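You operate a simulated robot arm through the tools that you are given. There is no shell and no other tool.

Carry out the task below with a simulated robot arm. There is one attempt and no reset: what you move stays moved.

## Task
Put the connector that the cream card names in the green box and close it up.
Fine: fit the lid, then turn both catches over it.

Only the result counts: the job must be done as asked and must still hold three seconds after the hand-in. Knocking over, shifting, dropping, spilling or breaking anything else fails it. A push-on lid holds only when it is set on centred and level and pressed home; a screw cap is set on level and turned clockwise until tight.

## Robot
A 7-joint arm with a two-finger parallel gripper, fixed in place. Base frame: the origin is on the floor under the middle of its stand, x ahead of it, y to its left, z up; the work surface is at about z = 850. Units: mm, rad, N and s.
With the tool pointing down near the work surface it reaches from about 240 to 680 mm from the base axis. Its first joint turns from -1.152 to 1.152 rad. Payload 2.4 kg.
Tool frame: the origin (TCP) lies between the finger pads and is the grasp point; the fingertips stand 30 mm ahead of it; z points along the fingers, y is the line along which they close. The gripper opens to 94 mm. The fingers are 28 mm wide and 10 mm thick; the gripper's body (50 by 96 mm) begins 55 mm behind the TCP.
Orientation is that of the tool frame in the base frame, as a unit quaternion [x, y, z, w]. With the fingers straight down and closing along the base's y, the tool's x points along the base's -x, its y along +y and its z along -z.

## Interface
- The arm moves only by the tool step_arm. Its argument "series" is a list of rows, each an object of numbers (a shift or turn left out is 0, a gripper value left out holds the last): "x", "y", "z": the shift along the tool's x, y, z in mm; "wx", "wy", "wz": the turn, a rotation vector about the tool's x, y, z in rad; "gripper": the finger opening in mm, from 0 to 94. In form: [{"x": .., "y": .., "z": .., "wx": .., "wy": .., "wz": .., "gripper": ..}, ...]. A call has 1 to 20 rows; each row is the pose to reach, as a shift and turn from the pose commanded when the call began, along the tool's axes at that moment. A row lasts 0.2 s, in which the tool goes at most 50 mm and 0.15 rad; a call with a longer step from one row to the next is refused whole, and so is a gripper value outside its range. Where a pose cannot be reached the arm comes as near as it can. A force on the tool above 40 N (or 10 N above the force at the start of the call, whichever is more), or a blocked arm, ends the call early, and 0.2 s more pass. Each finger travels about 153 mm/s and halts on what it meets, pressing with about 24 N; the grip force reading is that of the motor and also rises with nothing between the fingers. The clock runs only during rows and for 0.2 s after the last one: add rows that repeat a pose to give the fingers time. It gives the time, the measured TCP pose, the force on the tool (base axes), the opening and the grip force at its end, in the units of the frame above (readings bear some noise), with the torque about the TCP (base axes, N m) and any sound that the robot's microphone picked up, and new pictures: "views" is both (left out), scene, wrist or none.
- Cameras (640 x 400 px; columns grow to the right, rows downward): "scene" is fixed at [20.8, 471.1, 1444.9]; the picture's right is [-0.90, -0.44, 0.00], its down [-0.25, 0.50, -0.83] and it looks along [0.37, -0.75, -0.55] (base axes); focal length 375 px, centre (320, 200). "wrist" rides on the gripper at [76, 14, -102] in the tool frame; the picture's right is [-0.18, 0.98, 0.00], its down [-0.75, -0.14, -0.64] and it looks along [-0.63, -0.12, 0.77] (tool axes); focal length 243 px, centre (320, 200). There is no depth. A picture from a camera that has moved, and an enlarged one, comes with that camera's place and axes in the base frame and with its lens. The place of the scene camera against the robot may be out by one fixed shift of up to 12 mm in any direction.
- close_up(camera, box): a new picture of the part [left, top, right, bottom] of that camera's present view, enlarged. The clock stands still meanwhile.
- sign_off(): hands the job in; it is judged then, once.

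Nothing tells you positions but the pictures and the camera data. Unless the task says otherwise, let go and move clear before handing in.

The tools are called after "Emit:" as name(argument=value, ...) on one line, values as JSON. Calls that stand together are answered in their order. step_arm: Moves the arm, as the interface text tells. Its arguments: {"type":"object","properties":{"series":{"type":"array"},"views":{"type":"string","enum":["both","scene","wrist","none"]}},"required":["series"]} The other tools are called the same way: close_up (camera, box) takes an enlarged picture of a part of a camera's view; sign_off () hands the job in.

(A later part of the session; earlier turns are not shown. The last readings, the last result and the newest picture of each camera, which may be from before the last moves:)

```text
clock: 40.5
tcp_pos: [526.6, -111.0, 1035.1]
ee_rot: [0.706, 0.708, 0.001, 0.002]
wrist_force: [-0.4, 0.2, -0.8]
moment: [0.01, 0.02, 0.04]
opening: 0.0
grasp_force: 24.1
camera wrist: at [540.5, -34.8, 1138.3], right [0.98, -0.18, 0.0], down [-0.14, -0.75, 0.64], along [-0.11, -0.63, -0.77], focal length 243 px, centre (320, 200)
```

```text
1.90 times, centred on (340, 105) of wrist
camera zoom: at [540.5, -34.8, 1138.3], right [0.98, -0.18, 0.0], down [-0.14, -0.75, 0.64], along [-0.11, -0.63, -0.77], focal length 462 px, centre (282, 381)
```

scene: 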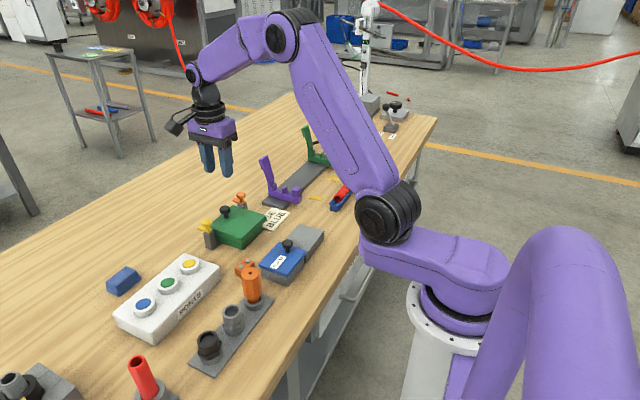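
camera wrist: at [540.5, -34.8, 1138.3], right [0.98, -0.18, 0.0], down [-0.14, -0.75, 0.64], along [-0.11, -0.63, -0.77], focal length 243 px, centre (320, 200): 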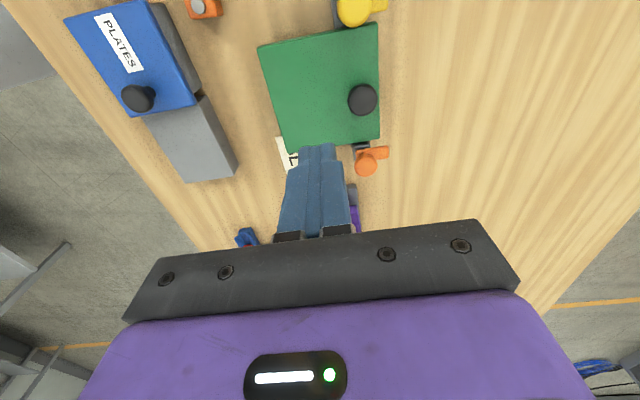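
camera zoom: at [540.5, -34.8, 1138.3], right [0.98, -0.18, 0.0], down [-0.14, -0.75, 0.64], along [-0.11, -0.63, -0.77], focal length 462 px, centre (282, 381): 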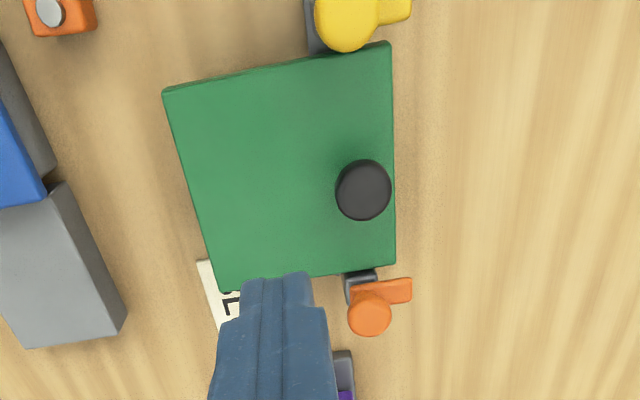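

Pressing nudged the lid about 1 mm in +x, so it has some free play. I'll get a square side view from the +y side to measure how centred it is.

Emit:
step_arm(series=[{"x": 20, "y": 1, "z": 4, "wz": -0.04, "gripper": 94}, {"x": 45, "y": 2, "z": 10, "wz": -0.08, "gripper": 94}, {"x": 75, "y": 3, "z": 17, "wz": -0.12, "gripper": 94}, {"x": 100, "y": 4, "z": 23, "wz": -0.16, "gripper": 94}, {"x": 123.5, "y": 4.3, "z": 28, "wz": -0.18, "gripper": 94}, {"x": 123.5, "y": 4.3, "z": 28, "wz": -0.18, "gripper": 94}], views="wrist")

Emit:
close_up(camera="wrist", box=[245, 120, 395, 225])

```text
clock: 41.9
tcp_pos: [532.6, 15.7, 1007.9]
ee_rot: [0.64, 0.768, 0.001, 0.002]
wrist_force: [-0.1, -0.1, -0.1]
moment: [0.01, 0.01, -0.01]
opening: 94.5
grasp_force: 0.0
camera wrist: at [533.0, 91.6, 1110.9], right [1.0, 0.0, 0.0], down [0.0, -0.77, 0.64], along [0.0, -0.64, -0.77], focal length 243 px, centre (320, 200)
```

wrist: 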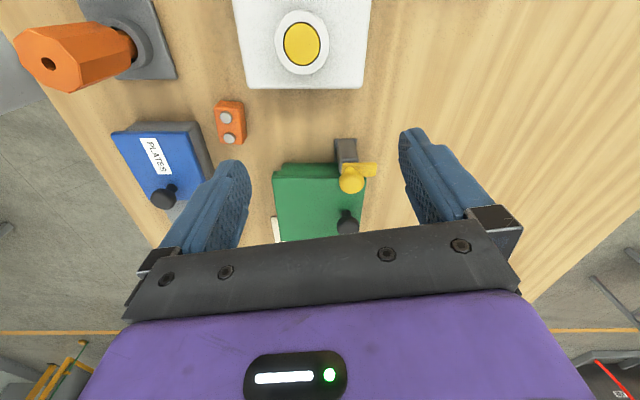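

```text
3.81 times, centred on (320, 172) of wrist
camera zoom: at [533.0, 91.6, 1110.9], right [1.0, 0.0, 0.0], down [0.0, -0.77, 0.64], along [0.0, -0.64, -0.77], focal length 924 px, centre (320, 305)
```

zoom: 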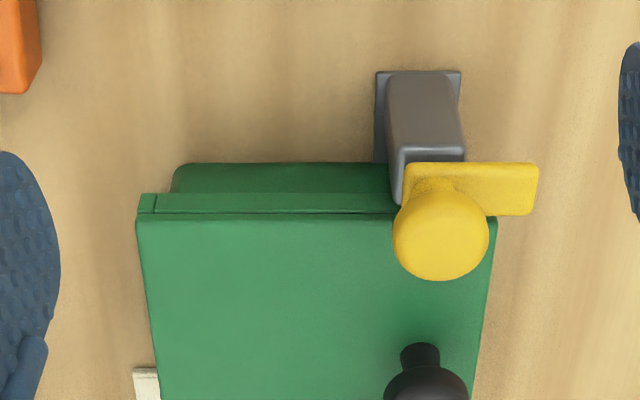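

Side view shows the lid x-range is about 481–583 against box 487–574, so it sits roughly 1.7 mm too far in +x. I'll check the y centring from the -x side the same way.

Emit:
step_arm(series=[{"x": -9, "y": -13.3, "wz": -0.143}, {"x": -18, "y": -26.5, "wz": -0.286}, {"x": -27, "y": -39.8, "wz": -0.428}, {"x": -36, "y": -53, "wz": -0.571}, {"x": -45, "y": -66.4, "wz": -0.714}, {"x": -54, "y": -79.6, "wz": -0.857}, {"x": -63, "y": -93, "wz": -0.999}, {"x": -72, "y": -106, "wz": -1.142}, {"x": -81, "y": -119.5, "wz": -1.285}, {"x": -90, "y": -133, "wz": -1.428}, {"x": -98.5, "y": -146, "wz": -1.571}, {"x": -98.5, "y": -146, "wz": -1.571}], views="wrist")

Emit:
close_up(camera="wrist", box=[245, 120, 395, 225])

```text
clock: 44.5
tcp_pos: [404.1, -108.7, 1007.1]
ee_rot: [-0.093, 0.996, -0.001, 0.002]
wrist_force: [-0.4, -0.3, -0.3]
moment: [0.0, -0.03, -0.05]
opening: 94.0
grasp_force: 0.1
camera wrist: at [327.8, -109.2, 1109.4], right [0.0, 1.0, 0.0], down [0.76, 0.0, 0.64], along [0.64, 0.0, -0.76], focal length 243 px, centre (320, 200)
```

wrist: 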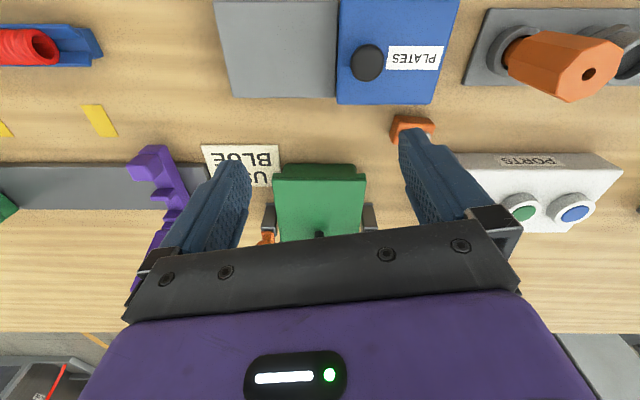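

```text
3.81 times, centred on (320, 172) of wrist
camera zoom: at [327.8, -109.2, 1109.4], right [0.0, 1.0, 0.0], down [0.76, 0.0, 0.64], along [0.64, 0.0, -0.76], focal length 924 px, centre (320, 305)
```

zoom: 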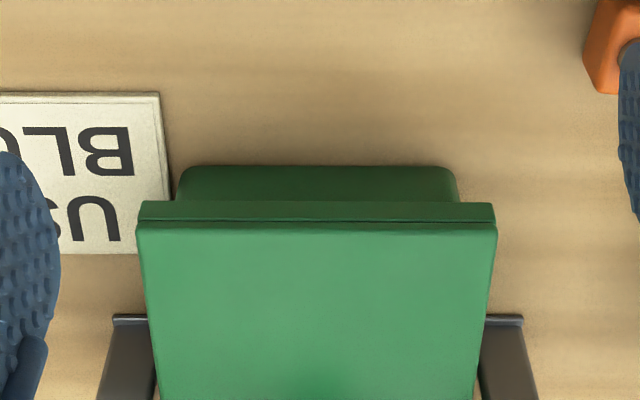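

The y centring is good (-0.4 mm); only x is off by about +1.6 mm. I'll go back over the knob with fingers closing along x, so that closing at the right x position recentres the lid.

Emit:
step_arm(series=[{"x": -12.9, "y": -2.5, "wz": 0.146, "gripper": 40}, {"x": -25.9, "y": -5, "wz": 0.292, "gripper": 40}, {"x": -38.8, "y": -7.4, "wz": 0.4385, "gripper": 40}, {"x": -51.7, "y": -9.9, "wz": 0.585, "gripper": 40}, {"x": -64.7, "y": -12.4, "wz": 0.731, "gripper": 40}, {"x": -77.6, "y": -14.9, "wz": 0.877, "gripper": 40}, {"x": -90.5, "y": -17.3, "wz": 1.023, "gripper": 40}, {"x": -103.5, "y": -19.8, "wz": 1.169, "gripper": 40}, {"x": -116.4, "y": -22.3, "wz": 1.3155, "gripper": 40}, {"x": -129.3, "y": -24.8, "wz": 1.462, "gripper": 40}, {"x": -142.3, "y": -27.2, "wz": 1.608, "gripper": 40}, {"x": -155.2, "y": -29.7, "wz": 1.754, "gripper": 40}, {"x": -155.2, "y": -29.7, "wz": 1.754, "gripper": 40}], views="wrist")

Emit:
step_arm(series=[{"x": 0}], views="none")

Emit:
close_up(camera="wrist", box=[200, 0, 440, 180])

```text
clock: 47.3
tcp_pos: [565.3, -110.5, 1007.6]
ee_rot: [0.708, 0.706, 0.001, 0.002]
wrist_force: [0.6, 0.4, -0.2]
moment: [-0.01, -0.01, 0.0]
opening: 40.1
grasp_force: 0.0
camera wrist: at [579.3, -34.1, 1110.5], right [0.98, -0.19, 0.0], down [-0.14, -0.75, 0.64], along [-0.12, -0.63, -0.77], focal length 243 px, centre (320, 200)
```

wrist: 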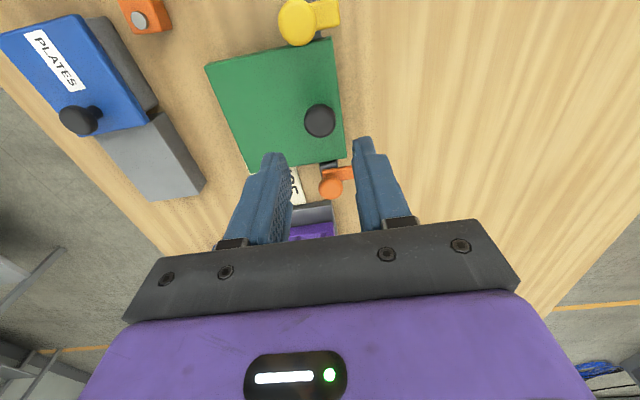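

```text
clock: 47.7
tcp_pos: [564.3, -110.0, 1008.3]
ee_rot: [0.707, 0.707, 0.0, 0.002]
wrist_force: [1.1, -0.5, 0.4]
moment: [0.0, 0.02, -0.02]
opening: 39.9
grasp_force: 0.0
```

```text
2.22 times, centred on (320, 90) of wrist
camera zoom: at [579.1, -34.2, 1110.6], right [0.98, -0.18, 0.0], down [-0.14, -0.75, 0.64], along [-0.12, -0.63, -0.77], focal length 539 px, centre (320, 444)
```

zoom: 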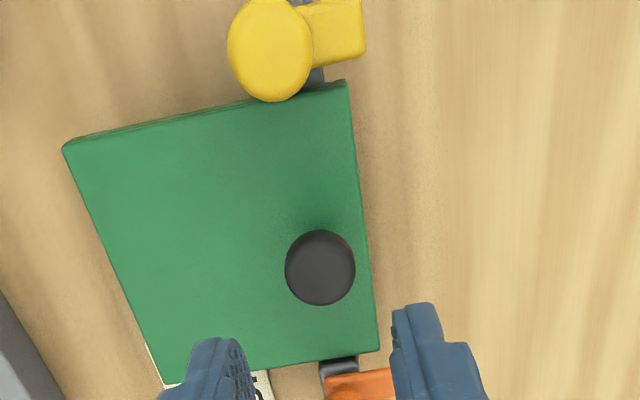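

Knob is at x≈564.9; the target for a centred lid is about 563.2. I'll shift to 563.1, descend, and close so the fingers recentre it.

Emit:
step_arm(series=[{"y": -1.9, "z": 25, "gripper": 40}, {"y": -1.9, "z": 50, "gripper": 40}, {"y": -1.9, "z": 70, "gripper": 40}, {"y": -1.9, "z": 77, "gripper": 40}, {"y": -1.9, "z": 77, "gripper": 40}], views="wrist")

Emit:
close_up(camera="scene", box=[195, 185, 285, 255])

Emit:
step_arm(series=[{"x": 0}], views="none")

```text
clock: 48.9
tcp_pos: [562.9, -111.4, 929.9]
ee_rot: [0.707, 0.707, 0.0, 0.002]
wrist_force: [-0.5, -0.1, -0.3]
moment: [-0.05, -0.01, 0.01]
opening: 40.0
grasp_force: 0.2
camera wrist: at [576.2, -34.4, 1033.2], right [0.98, -0.18, 0.0], down [-0.14, -0.75, 0.64], along [-0.11, -0.63, -0.77], focal length 243 px, centre (320, 200)
```

wrist: 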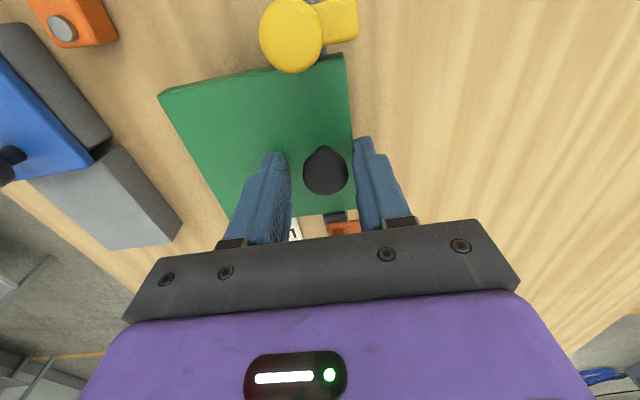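

```text
5.71 times, centred on (240, 220) of scene
camera zoom: at [20.8, 471.1, 1444.9], right [-0.9, -0.44, 0.0], down [-0.25, 0.5, -0.83], along [0.37, -0.75, -0.55], focal length 2140 px, centre (777, 86)
```

zoom: 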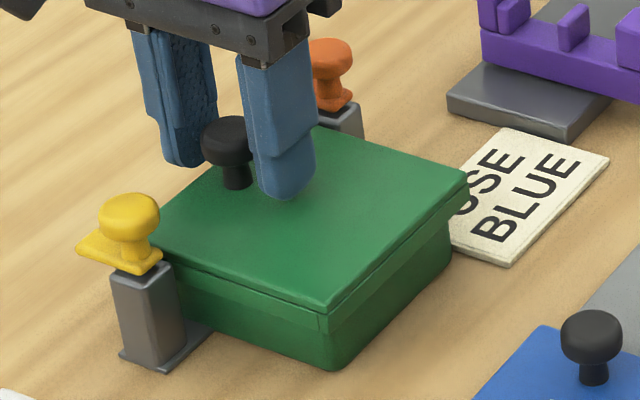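

```text
clock: 49.3
tcp_pos: [562.4, -110.3, 931.1]
ee_rot: [0.707, 0.707, 0.0, 0.001]
wrist_force: [0.3, -0.7, -0.7]
moment: [-0.01, 0.0, -0.03]
opening: 40.4
grasp_force: 0.1
```

The knob is about 2.9 mm off the gripper's middle, more than the 1.65 mm I want to shift. I'll move +1.2 mm first, then close.

Emit:
step_arm(series=[{"y": 1.2, "gripper": 40}, {"y": 1.2, "gripper": 30}, {"y": 1.2, "gripper": 20}, {"y": 1.2, "gripper": 15}, {"y": 1.2, "gripper": 15}], views="wrist")

Emit:
close_up(camera="scene", box=[210, 215, 260, 255])

```text
clock: 50.5
tcp_pos: [563.8, -111.0, 931.0]
ee_rot: [0.707, 0.707, 0.0, 0.001]
wrist_force: [0.5, -0.3, 3.3]
moment: [-0.19, -0.01, 0.02]
opening: 24.8
grasp_force: 24.0
camera wrist: at [577.8, -34.1, 1033.3], right [0.98, -0.18, 0.0], down [-0.14, -0.75, 0.64], along [-0.11, -0.63, -0.77], focal length 243 px, centre (320, 200)
```

wrist: 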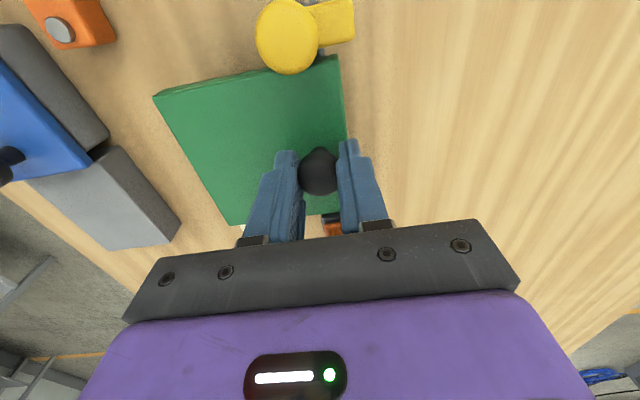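

```text
10.00 times, centred on (235, 235) of scene
camera zoom: at [20.7, 471.2, 1444.9], right [-0.9, -0.44, 0.0], down [-0.25, 0.5, -0.83], along [0.37, -0.75, -0.55], focal length 3746 px, centre (1170, -150)
```

zoom: 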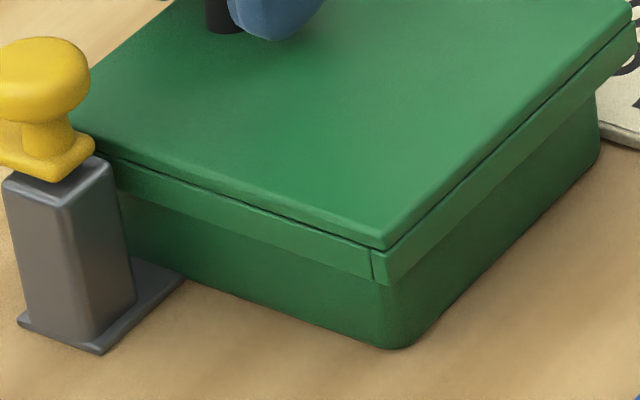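

The lid has slid back by about 1.2 mm. I'll release, rise, and move above the orange catch.

Emit:
step_arm(series=[{"gripper": 40}, {"gripper": 40}, {"z": -15, "gripper": 40}, {"z": -40, "gripper": 40}, {"z": -65, "gripper": 40}, {"x": -22, "z": -65, "gripper": 40}, {"x": -44, "z": -65, "gripper": 40}, {"x": -64, "z": -65, "gripper": 40}, {"x": -64, "z": -65, "gripper": 40}], views="both")

Emit:
close_up(camera="wrist", box=[220, 40, 440, 200])

Emit:
close_up(camera="scene", box=[210, 215, 260, 255])

```text
clock: 52.5
tcp_pos: [563.9, -174.6, 993.7]
ee_rot: [0.707, 0.708, 0.001, 0.002]
wrist_force: [0.3, 0.1, -0.9]
moment: [-0.03, -0.01, 0.0]
opening: 39.8
grasp_force: 0.1
camera wrist: at [578.6, -98.3, 1097.1], right [0.98, -0.18, 0.0], down [-0.14, -0.75, 0.64], along [-0.11, -0.63, -0.77], focal length 243 px, centre (320, 200)
```

scene: 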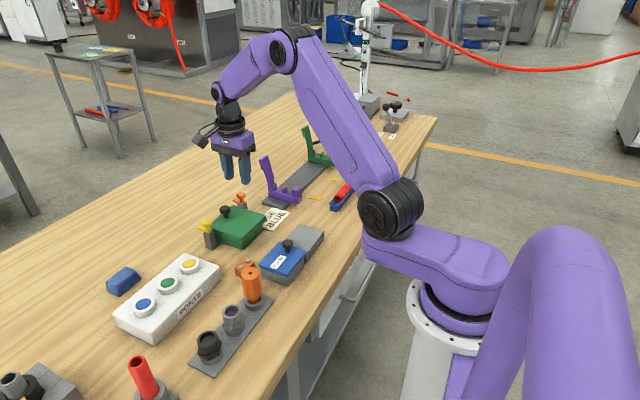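
wrist: 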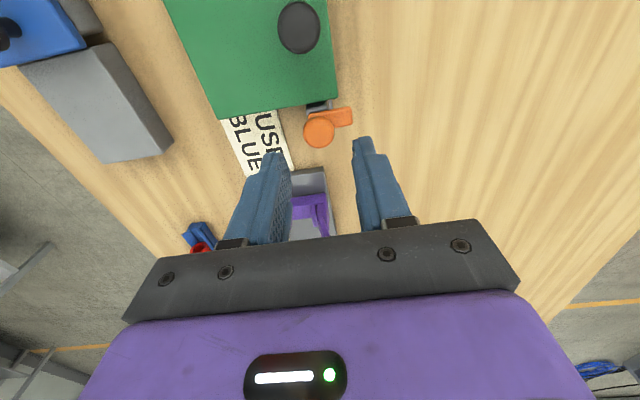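

```text
2.50 times, centred on (330, 120) of wrist
camera zoom: at [578.6, -98.3, 1097.1], right [0.98, -0.18, 0.0], down [-0.14, -0.75, 0.64], along [-0.11, -0.63, -0.77], focal length 606 px, centre (295, 400)
```

zoom: 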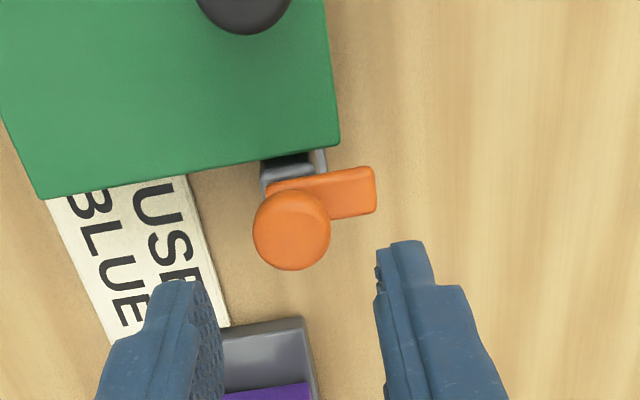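

```text
10.00 times, centred on (235, 235) of scene
camera zoom: at [20.8, 471.1, 1444.9], right [-0.9, -0.44, 0.0], down [-0.25, 0.5, -0.83], along [0.37, -0.75, -0.55], focal length 3746 px, centre (1170, -150)
```

zoom: 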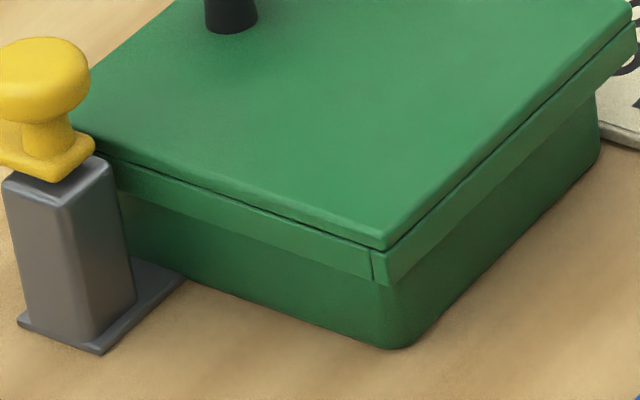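

The orange catch axis is at about (563.4, -175.7), cap mid-height ≈ 922, tongue top ≈ 903. I'll descend around its cap, keeping fingertips above the tongue.

Emit:
step_arm(series=[{"x": -1.5, "y": -1.2, "z": 15, "gripper": 40}, {"x": -1.5, "y": -1.2, "z": 30, "gripper": 40}, {"x": -1.5, "y": -1.2, "z": 42, "gripper": 40}, {"x": -1.5, "y": -1.2, "z": 42, "gripper": 40}], views="wrist")

Emit:
close_up(camera="scene", box=[215, 165, 285, 225])

Emit:
close_up(camera="wrist", box=[220, 90, 440, 240])

```text
clock: 53.5
tcp_pos: [562.6, -176.5, 952.2]
ee_rot: [0.707, 0.708, 0.001, 0.002]
wrist_force: [0.7, 0.0, -0.4]
moment: [-0.01, -0.02, 0.0]
opening: 40.2
grasp_force: 0.1
camera wrist: at [576.2, -100.5, 1055.4], right [0.98, -0.18, 0.0], down [-0.14, -0.75, 0.64], along [-0.12, -0.63, -0.77], focal length 243 px, centre (320, 200)
```

wrist: 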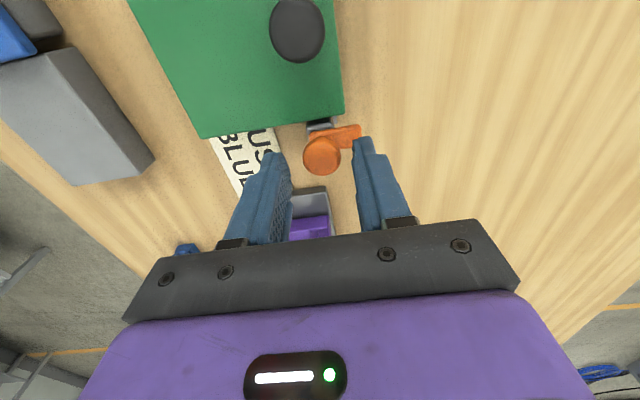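

```text
6.67 times, centred on (250, 195) of scene
camera zoom: at [20.8, 471.1, 1444.9], right [-0.9, -0.44, 0.0], down [-0.25, 0.5, -0.83], along [0.37, -0.75, -0.55], focal length 2497 px, centre (787, 233)
```

zoom: 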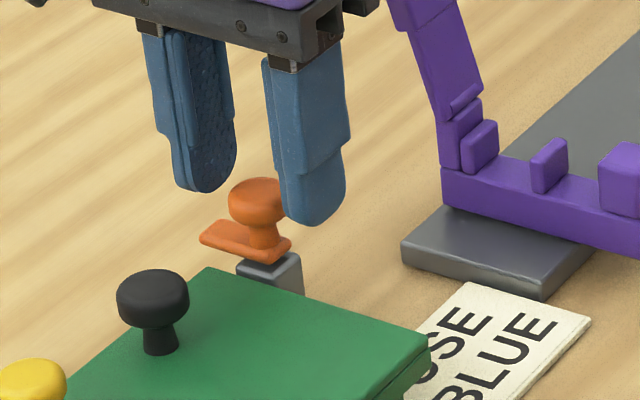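

```text
2.67 times, centred on (330, 165) of wrist
camera zoom: at [576.2, -100.5, 1055.4], right [0.98, -0.18, 0.0], down [-0.14, -0.75, 0.64], along [-0.12, -0.63, -0.77], focal length 647 px, centre (293, 293)
```

zoom: 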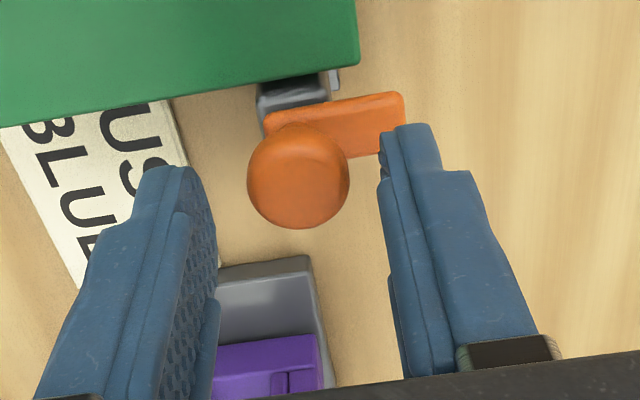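

Alignment is within about a millimetre; I'll correct by (+1.0, +1.2) and descend to the cap.

Emit:
step_arm(series=[{"x": 1.2, "y": 1.0, "z": 5, "gripper": 40}, {"x": 1.2, "y": 1.0, "z": 10, "gripper": 40}, {"x": 1.2, "y": 1.0, "z": 14.5, "gripper": 40}, {"x": 1.2, "y": 1.0, "z": 14.5, "gripper": 40}], views="wrist")

Emit:
close_up(camera="scene", box=[225, 180, 275, 220])

Emit:
close_up(camera="wrist", box=[220, 90, 440, 240])

```text
clock: 54.5
tcp_pos: [563.7, -175.3, 938.8]
ee_rot: [0.707, 0.708, 0.001, 0.001]
wrist_force: [0.0, -0.3, 0.2]
moment: [-0.06, 0.02, 0.02]
opening: 39.9
grasp_force: 0.0
camera wrist: at [578.2, -98.9, 1041.0], right [0.98, -0.18, 0.0], down [-0.14, -0.75, 0.64], along [-0.11, -0.63, -0.77], focal length 243 px, centre (320, 200)
```

wrist: 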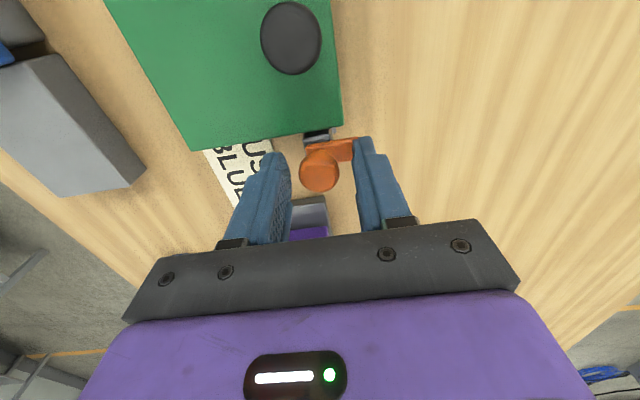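

```text
10.00 times, centred on (250, 200) of scene
camera zoom: at [20.8, 471.1, 1444.9], right [-0.9, -0.44, 0.0], down [-0.25, 0.5, -0.83], along [0.37, -0.75, -0.55], focal length 3746 px, centre (1020, 200)
```

zoom: 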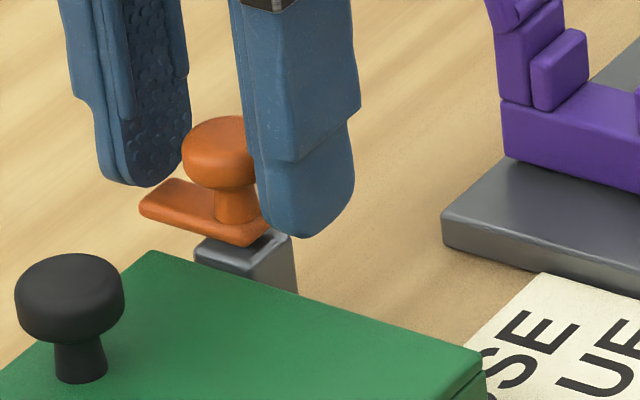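

```text
2.67 times, centred on (330, 165) of wrist
camera zoom: at [578.2, -98.9, 1041.0], right [0.98, -0.18, 0.0], down [-0.14, -0.75, 0.64], along [-0.11, -0.63, -0.77], focal length 647 px, centre (293, 293)
```

zoom: 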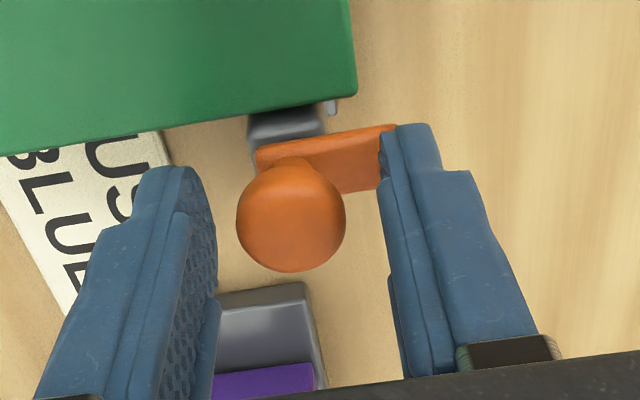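

The cap is centred between the fingers with no contact below. Closing on the orange cap.

Emit:
step_arm(series=[{"gripper": 30}, {"gripper": 20}, {"gripper": 12}, {"gripper": 12}], views="wrist")

Emit:
close_up(camera="scene", box=[225, 180, 275, 220])

```text
clock: 55.5
tcp_pos: [562.5, -174.1, 937.6]
ee_rot: [0.707, 0.707, 0.001, 0.001]
wrist_force: [-7.0, 1.2, 1.9]
moment: [-0.01, 0.12, 0.01]
opening: 23.5
grasp_force: 45.0
camera wrist: at [577.7, -99.0, 1041.0], right [0.98, -0.18, 0.0], down [-0.14, -0.75, 0.64], along [-0.12, -0.63, -0.77], focal length 243 px, centre (320, 200)
```

wrist: 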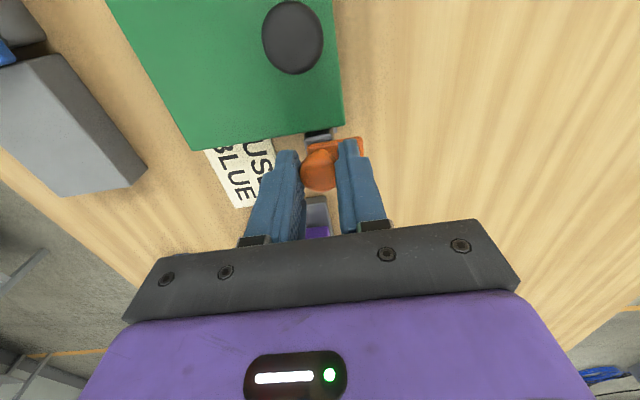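

```text
10.00 times, centred on (250, 200) of scene
camera zoom: at [20.6, 471.2, 1444.9], right [-0.9, -0.44, 0.0], down [-0.25, 0.5, -0.83], along [0.37, -0.75, -0.55], focal length 3746 px, centre (1020, 200)
```

zoom: 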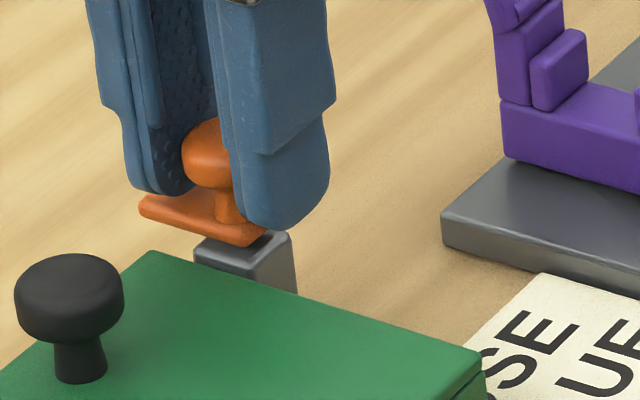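

Gripped, with a small side force; I'll trim 0.5 mm and begin turning counter-clockwise (seen from above) about a third of the way to see if the tongue follows.

Emit:
step_arm(series=[{"y": -0.5, "gripper": 12}, {"y": -0.5, "wz": -0.13, "gripper": 12}, {"y": -0.5, "wz": -0.27, "gripper": 12}, {"y": -0.5, "wz": -0.41, "gripper": 12}, {"y": -0.5, "wz": -0.55, "gripper": 12}, {"y": -0.5, "wz": -0.55, "gripper": 12}], views="wrist")

Emit:
close_up(camera="scene", box=[225, 180, 275, 220])

```text
clock: 56.9
tcp_pos: [562.5, -174.8, 938.3]
ee_rot: [0.488, 0.873, -0.001, 0.002]
wrist_force: [-7.5, -6.6, -1.7]
moment: [0.05, 0.29, -0.03]
opening: 23.6
grasp_force: 45.6
camera wrist: at [535.0, -102.9, 1040.8], right [0.93, 0.36, 0.0], down [0.27, -0.71, 0.64], along [0.23, -0.6, -0.76], focal length 243 px, centre (320, 200)
```

wrist: 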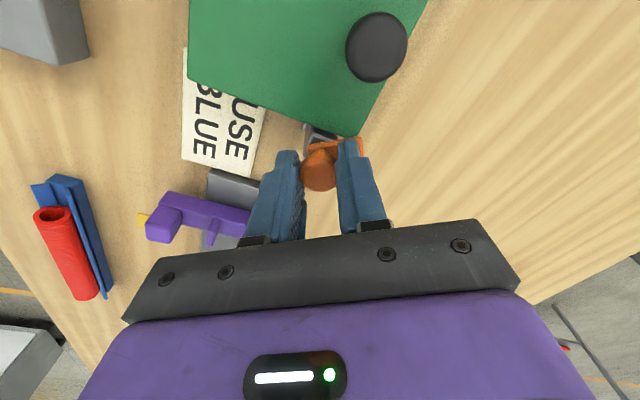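

```text
10.00 times, centred on (250, 200) of scene
camera zoom: at [20.6, 470.9, 1445.0], right [-0.9, -0.44, 0.0], down [-0.25, 0.5, -0.83], along [0.37, -0.75, -0.55], focal length 3746 px, centre (1020, 200)
```

zoom: 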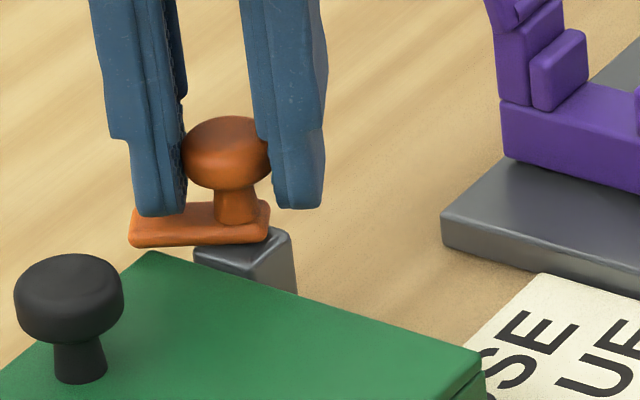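

The tongue turns with the grip. Continuing the rest of the quarter turn.

Emit:
step_arm(series=[{"y": -0.4, "wz": -0.13, "gripper": 12}, {"y": -0.4, "wz": -0.26, "gripper": 12}, {"y": -0.4, "wz": -0.39, "gripper": 12}, {"y": -0.4, "wz": -0.52, "gripper": 12}, {"y": -0.4, "wz": -0.65, "gripper": 12}, {"y": -0.4, "wz": -0.78, "gripper": 12}, {"y": -0.4, "wz": -0.91, "gripper": 12}, {"y": -0.4, "wz": -1.02, "gripper": 12}, {"y": -0.4, "wz": -1.02, "gripper": 12}], views="wrist")

Emit:
close_up(camera="scene", box=[215, 180, 275, 230])

Emit:
close_up(camera="wrist", box=[220, 90, 460, 240])

```text
clock: 58.9
tcp_pos: [561.4, -177.4, 937.7]
ee_rot: [0.0, 1.0, -0.001, 0.001]
wrist_force: [-3.7, -15.5, -24.4]
moment: [-0.29, 0.57, 0.05]
opening: 23.5
grasp_force: 45.0
camera wrist: at [486.3, -161.9, 1041.0], right [0.18, 0.98, 0.0], down [0.75, -0.14, 0.64], along [0.63, -0.12, -0.77], focal length 243 px, centre (320, 200)
```

wrist: 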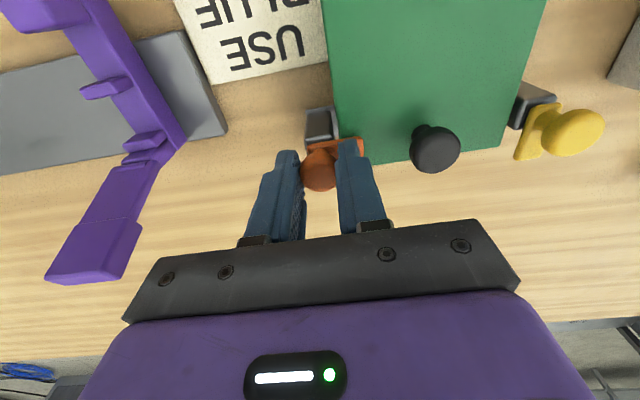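

```text
8.00 times, centred on (245, 205) of scene
camera zoom: at [21.2, 470.6, 1445.1], right [-0.9, -0.44, 0.0], down [-0.25, 0.5, -0.83], along [0.37, -0.75, -0.55], focal length 2997 px, centre (920, 160)
```

zoom: 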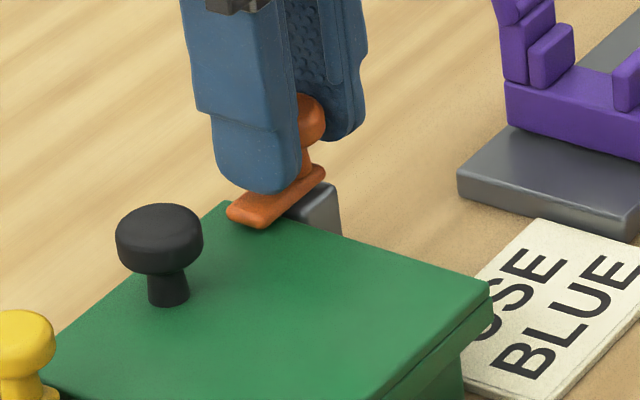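

```text
2.67 times, centred on (340, 165) of wrist
camera zoom: at [486.3, -161.9, 1041.0], right [0.18, 0.98, 0.0], down [0.75, -0.14, 0.64], along [0.63, -0.12, -0.77], focal length 647 px, centre (267, 293)
```

zoom: 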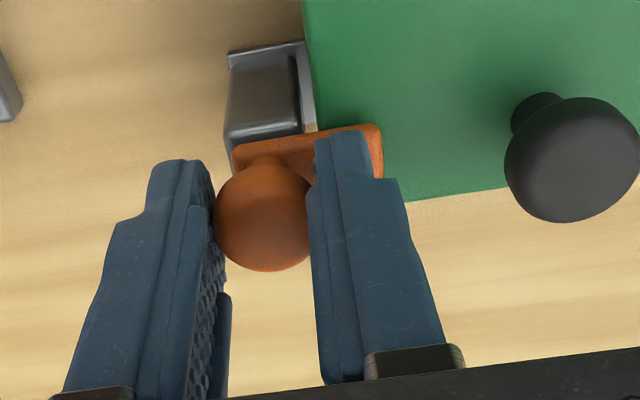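

The orange tongue now lies over the lid. I'll release it and rise straight up.

Emit:
step_arm(series=[{"gripper": 25}, {"gripper": 38}, {"gripper": 38}, {"gripper": 38}], views="wrist")

Emit:
close_up(camera="scene", box=[215, 180, 275, 230])

```text
clock: 59.9
tcp_pos: [562.7, -173.8, 939.9]
ee_rot: [0.0, 1.0, 0.0, 0.002]
wrist_force: [-0.2, -0.5, -0.3]
moment: [-0.03, 0.0, 0.02]
opening: 38.4
grasp_force: 0.0
camera wrist: at [486.7, -160.4, 1041.9], right [0.18, 0.98, 0.0], down [0.75, -0.14, 0.65], along [0.63, -0.12, -0.76], focal length 243 px, centre (320, 200)
```

wrist: 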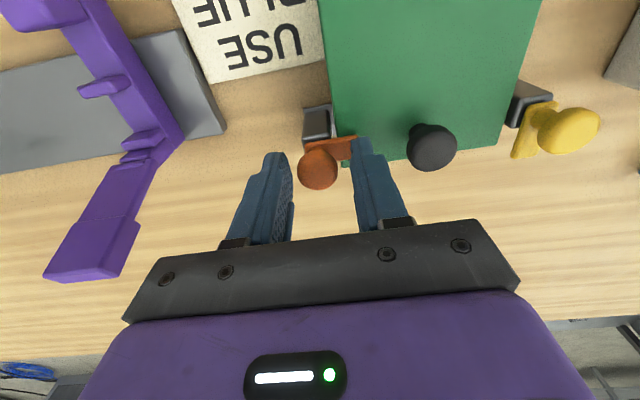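

```text
8.00 times, centred on (245, 205) of scene
camera zoom: at [20.8, 471.1, 1444.9], right [-0.9, -0.44, 0.0], down [-0.25, 0.5, -0.83], along [0.37, -0.75, -0.55], focal length 2997 px, centre (920, 160)
```

zoom: 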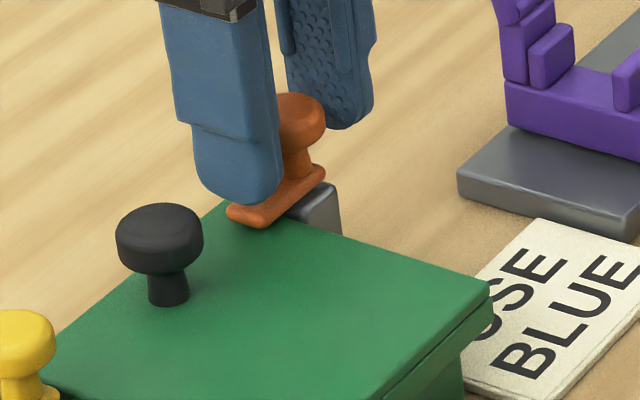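

Released cleanly. I'll rise, cross above the lid to the yellow catch, and check alignment.

Emit:
step_arm(series=[{"z": -20, "gripper": 40}, {"z": -56, "gripper": 40}, {"y": 32, "z": -56, "gripper": 40}, {"y": 65, "z": -56, "gripper": 40}, {"y": 98, "z": -56, "gripper": 40}, {"y": 130, "z": -56, "gripper": 40}, {"y": 130, "z": -56, "gripper": 40}], views="wrist")

Emit:
close_up(camera="wrist", box=[200, 40, 440, 220])

Emit:
close_up(camera="scene", box=[195, 180, 285, 255])

```text
clock: 61.5
tcp_pos: [561.3, -44.8, 993.7]
ee_rot: [0.0, 1.0, -0.001, 0.002]
wrist_force: [-0.9, 0.5, 0.1]
moment: [0.01, 0.0, -0.02]
opening: 40.0
grasp_force: 0.1
camera wrist: at [486.0, -31.2, 1096.8], right [0.18, 0.98, 0.0], down [0.75, -0.14, 0.64], along [0.63, -0.12, -0.76], focal length 243 px, centre (320, 200)
```

wrist: 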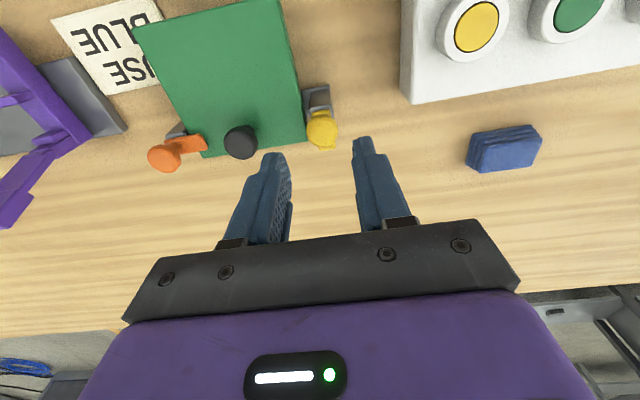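

```text
2.22 times, centred on (320, 130) of wrist
camera zoom: at [486.0, -31.2, 1096.8], right [0.18, 0.98, 0.0], down [0.75, -0.14, 0.64], along [0.63, -0.12, -0.76], focal length 539 px, centre (320, 356)
```

zoom: 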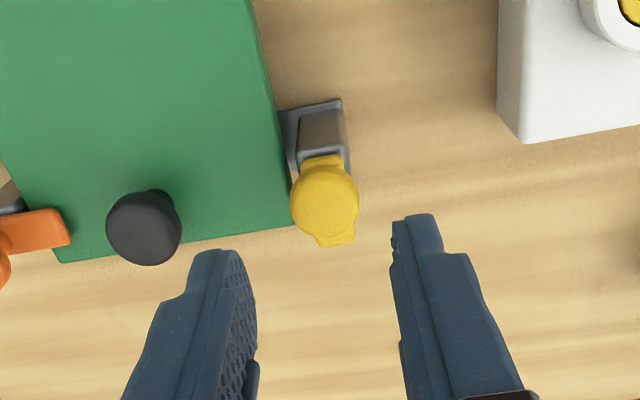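

```text
5.33 times, centred on (240, 218) of scene
camera zoom: at [20.8, 471.2, 1444.9], right [-0.9, -0.44, 0.0], down [-0.25, 0.5, -0.83], along [0.37, -0.75, -0.55], focal length 1998 px, centre (747, 107)
```

zoom: 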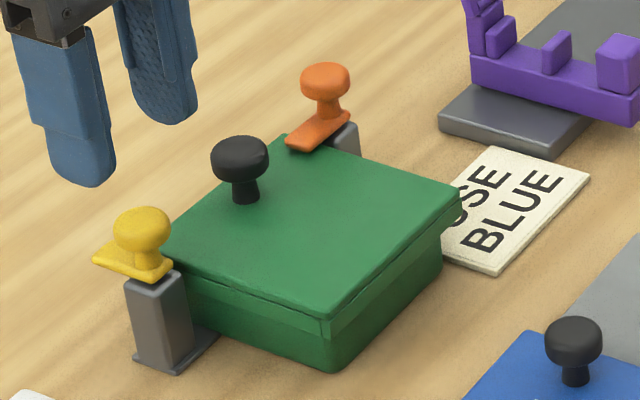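

The orange tongue is well over the lid. Yellow cap sits about (561.5, -43.9); I'll correct and descend to just above it.

Emit:
step_arm(series=[{"x": 0.7, "y": 1.3, "z": 15, "gripper": 40}, {"x": 0.7, "y": 1.3, "z": 30, "gripper": 40}, {"x": 0.7, "y": 1.3, "z": 42, "gripper": 40}, {"x": 0.7, "y": 1.3, "z": 42, "gripper": 40}], views="wrist")

Emit:
close_up(camera="wrist", box=[220, 90, 440, 240])

Emit:
close_up(camera="scene", box=[195, 190, 255, 240])

```text
clock: 62.5
tcp_pos: [562.1, -43.9, 951.2]
ee_rot: [0.0, 1.0, -0.001, 0.002]
wrist_force: [0.1, -0.1, 0.3]
moment: [-0.03, 0.0, 0.02]
opening: 39.7
grasp_force: 0.0
camera wrist: at [485.4, -29.4, 1055.1], right [0.18, 0.98, 0.0], down [0.75, -0.14, 0.65], along [0.63, -0.12, -0.76], focal length 243 px, centre (320, 200)
```

wrist: 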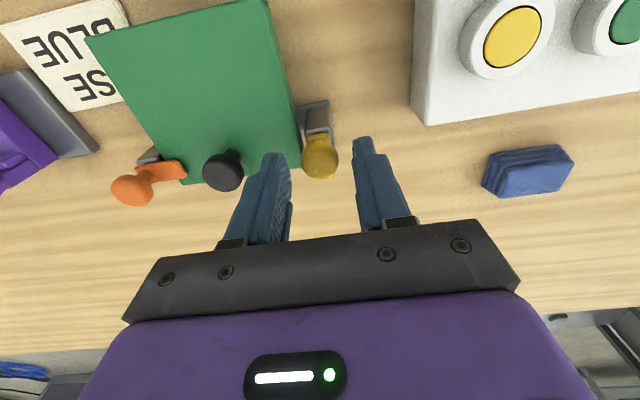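

```text
2.67 times, centred on (330, 165) of wrist
camera zoom: at [485.4, -29.4, 1055.1], right [0.18, 0.98, 0.0], down [0.75, -0.14, 0.65], along [0.63, -0.12, -0.76], focal length 647 px, centre (293, 293)
```

zoom: 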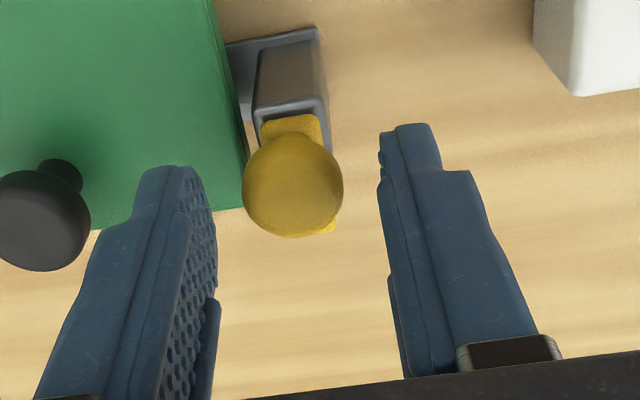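

```text
8.00 times, centred on (225, 215) of scene
camera zoom: at [20.8, 471.1, 1444.9], right [-0.9, -0.44, 0.0], down [-0.25, 0.5, -0.83], along [0.37, -0.75, -0.55], focal length 2997 px, centre (1080, 80)
```

zoom: 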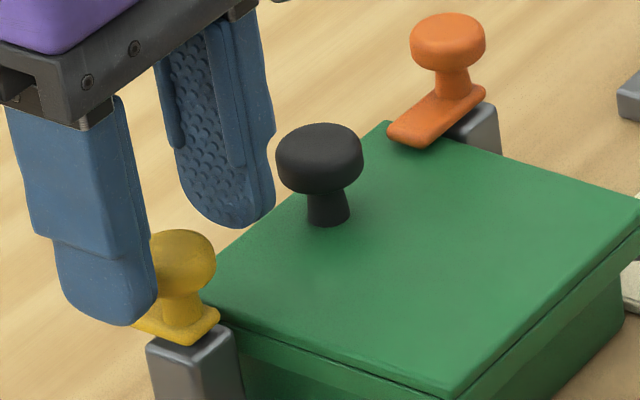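

Aligned within a millimetre. I'll correct x slightly, descend to the cap and check.

Emit:
step_arm(series=[{"x": -0.9, "z": 5, "gripper": 40}, {"x": -0.9, "z": 10, "gripper": 40}, {"x": -0.9, "z": 14.3, "gripper": 40}, {"x": -0.9, "z": 14.3, "gripper": 40}], views="none")

Emit:
close_up(camera="wrist", box=[220, 90, 440, 240])

Emit:
close_up(camera="scene", box=[195, 190, 255, 240])

```text
clock: 63.5
tcp_pos: [562.8, -43.3, 938.2]
ee_rot: [0.001, 1.0, -0.001, 0.002]
wrist_force: [0.8, -0.3, -0.1]
moment: [0.02, 0.03, 0.02]
opening: 39.9
grasp_force: 0.0
```

```text
2.67 times, centred on (330, 165) of wrist
camera zoom: at [486.6, -29.0, 1041.0], right [0.18, 0.98, 0.0], down [0.75, -0.14, 0.64], along [0.63, -0.12, -0.76], focal length 647 px, centre (293, 293)
```

zoom: 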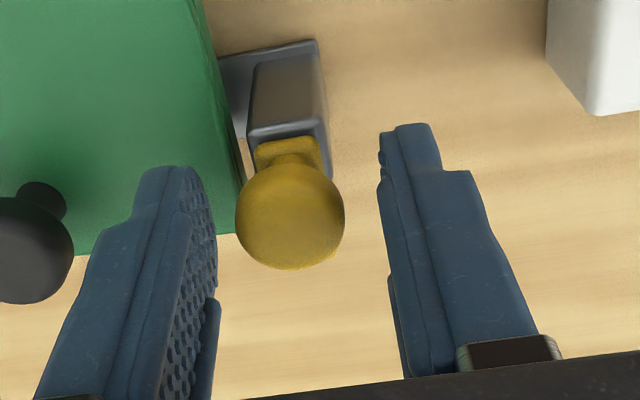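

```text
8.00 times, centred on (225, 215) of scene
camera zoom: at [20.8, 471.1, 1444.9], right [-0.9, -0.44, 0.0], down [-0.25, 0.5, -0.83], along [0.37, -0.75, -0.55], focal length 2997 px, centre (1080, 80)
```

zoom: 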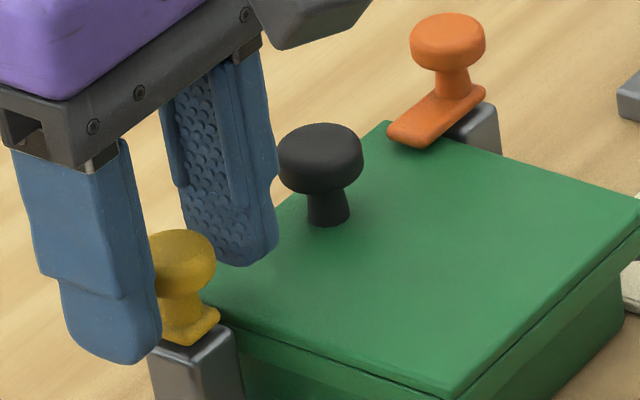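

Cap centred as with the orange one. Closing on the yellow cap.

Emit:
step_arm(series=[{"gripper": 30}, {"gripper": 20}, {"gripper": 12}, {"gripper": 12}], views="none")

```text
clock: 64.5
tcp_pos: [562.1, -44.3, 937.7]
ee_rot: [0.001, 1.0, -0.001, 0.002]
wrist_force: [1.0, -4.4, -1.6]
moment: [-0.1, -0.05, 0.01]
opening: 23.5
grasp_force: 45.4
```

Gripped at 23.5 mm. Turning clockwise (seen from above), first part.

Emit:
step_arm(series=[{"y": -0.3, "gripper": 12}, {"y": -0.3, "wz": 0.13, "gripper": 12}, {"y": -0.3, "wz": 0.27, "gripper": 12}, {"y": -0.3, "wz": 0.41, "gripper": 12}, {"y": -0.3, "wz": 0.55, "gripper": 12}, {"y": -0.3, "wz": 0.55, "gripper": 12}], views="none")

Emit:
close_up(camera="scene", box=[195, 190, 255, 240])

Emit:
close_up(camera="wrist", box=[220, 90, 440, 240])

```text
clock: 65.9
tcp_pos: [562.0, -43.3, 939.0]
ee_rot: [0.273, 0.962, -0.001, 0.001]
wrist_force: [-7.0, -4.5, -2.0]
moment: [-0.13, 0.07, 0.01]
opening: 23.4
grasp_force: 44.5
```

```text
8.00 times, centred on (225, 215) of scene
camera zoom: at [20.6, 471.0, 1444.9], right [-0.9, -0.44, 0.0], down [-0.25, 0.5, -0.83], along [0.37, -0.75, -0.55], focal length 2997 px, centre (1080, 80)
```

zoom: 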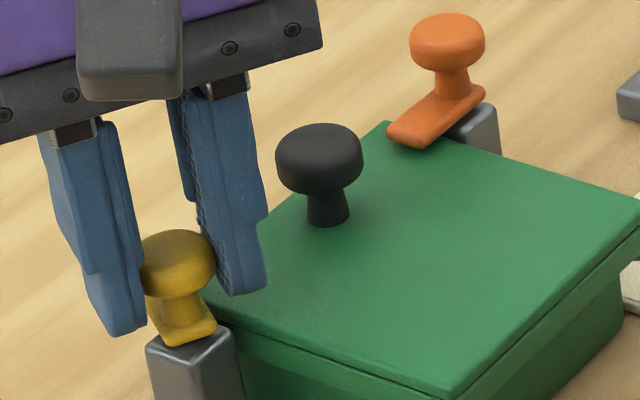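

```text
2.67 times, centred on (330, 165) of wrist
camera zoom: at [505.7, 8.2, 1041.1], right [0.67, 0.74, 0.0], down [0.57, -0.51, 0.64], along [0.48, -0.43, -0.77], focal length 647 px, centre (293, 293)
```

zoom: 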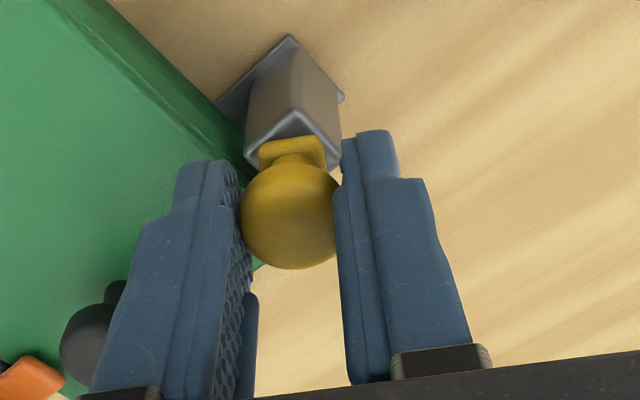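

The yellow tongue follows too. Completing the quarter turn.

Emit:
step_arm(series=[{"x": 0.2, "y": -0.4, "wz": 0.13, "gripper": 12}, {"x": 0.2, "y": -0.4, "wz": 0.26, "gripper": 12}, {"x": 0.2, "y": -0.4, "wz": 0.39, "gripper": 12}, {"x": 0.2, "y": -0.4, "wz": 0.52, "gripper": 12}, {"x": 0.2, "y": -0.4, "wz": 0.65, "gripper": 12}, {"x": 0.2, "y": -0.4, "wz": 0.78, "gripper": 12}, {"x": 0.2, "y": -0.4, "wz": 0.91, "gripper": 12}, {"x": 0.2, "y": -0.4, "wz": 1.02, "gripper": 12}, {"x": 0.2, "y": -0.4, "wz": 1.02, "gripper": 12}], views="wrist")

Emit:
close_up(camera="scene", box=[195, 190, 255, 240])

Emit:
close_up(camera="wrist", box=[220, 90, 440, 240])

```text
clock: 67.9
tcp_pos: [563.8, -44.2, 938.1]
ee_rot: [0.707, 0.707, 0.001, 0.002]
wrist_force: [-5.8, 0.8, 5.5]
moment: [-0.64, 0.15, 0.02]
opening: 23.5
grasp_force: 44.6
camera wrist: at [577.5, 32.5, 1041.3], right [0.98, -0.18, 0.01], down [-0.14, -0.75, 0.64], along [-0.12, -0.63, -0.77], focal length 243 px, centre (320, 200)
```

wrist: 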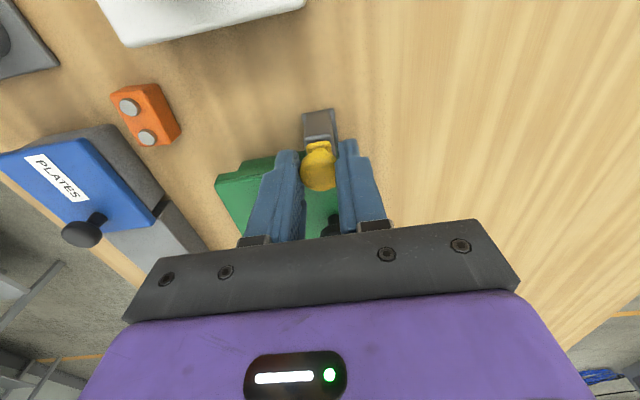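

```text
8.00 times, centred on (225, 215) of scene
camera zoom: at [20.5, 471.2, 1444.9], right [-0.9, -0.44, 0.0], down [-0.25, 0.5, -0.83], along [0.37, -0.75, -0.55], focal length 2997 px, centre (1080, 80)
```

zoom: 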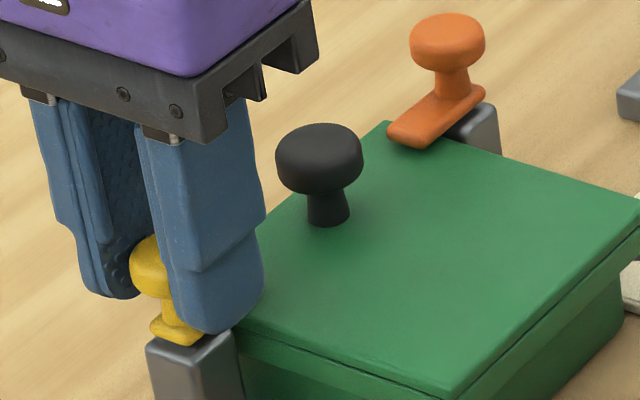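

```text
2.67 times, centred on (330, 165) of wrist
camera zoom: at [577.5, 32.5, 1041.3], right [0.98, -0.18, 0.01], down [-0.14, -0.75, 0.64], along [-0.12, -0.63, -0.77], focal length 647 px, centre (293, 293)
```

zoom: 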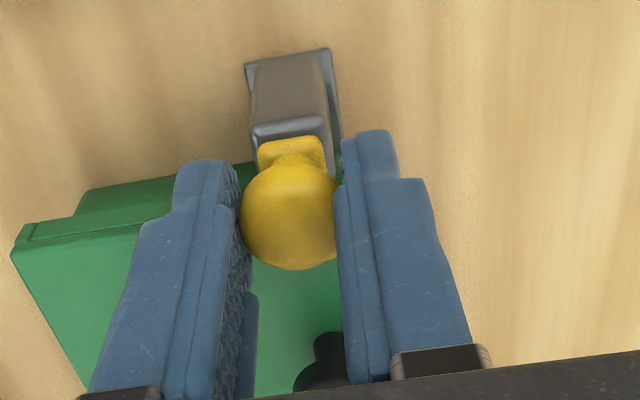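

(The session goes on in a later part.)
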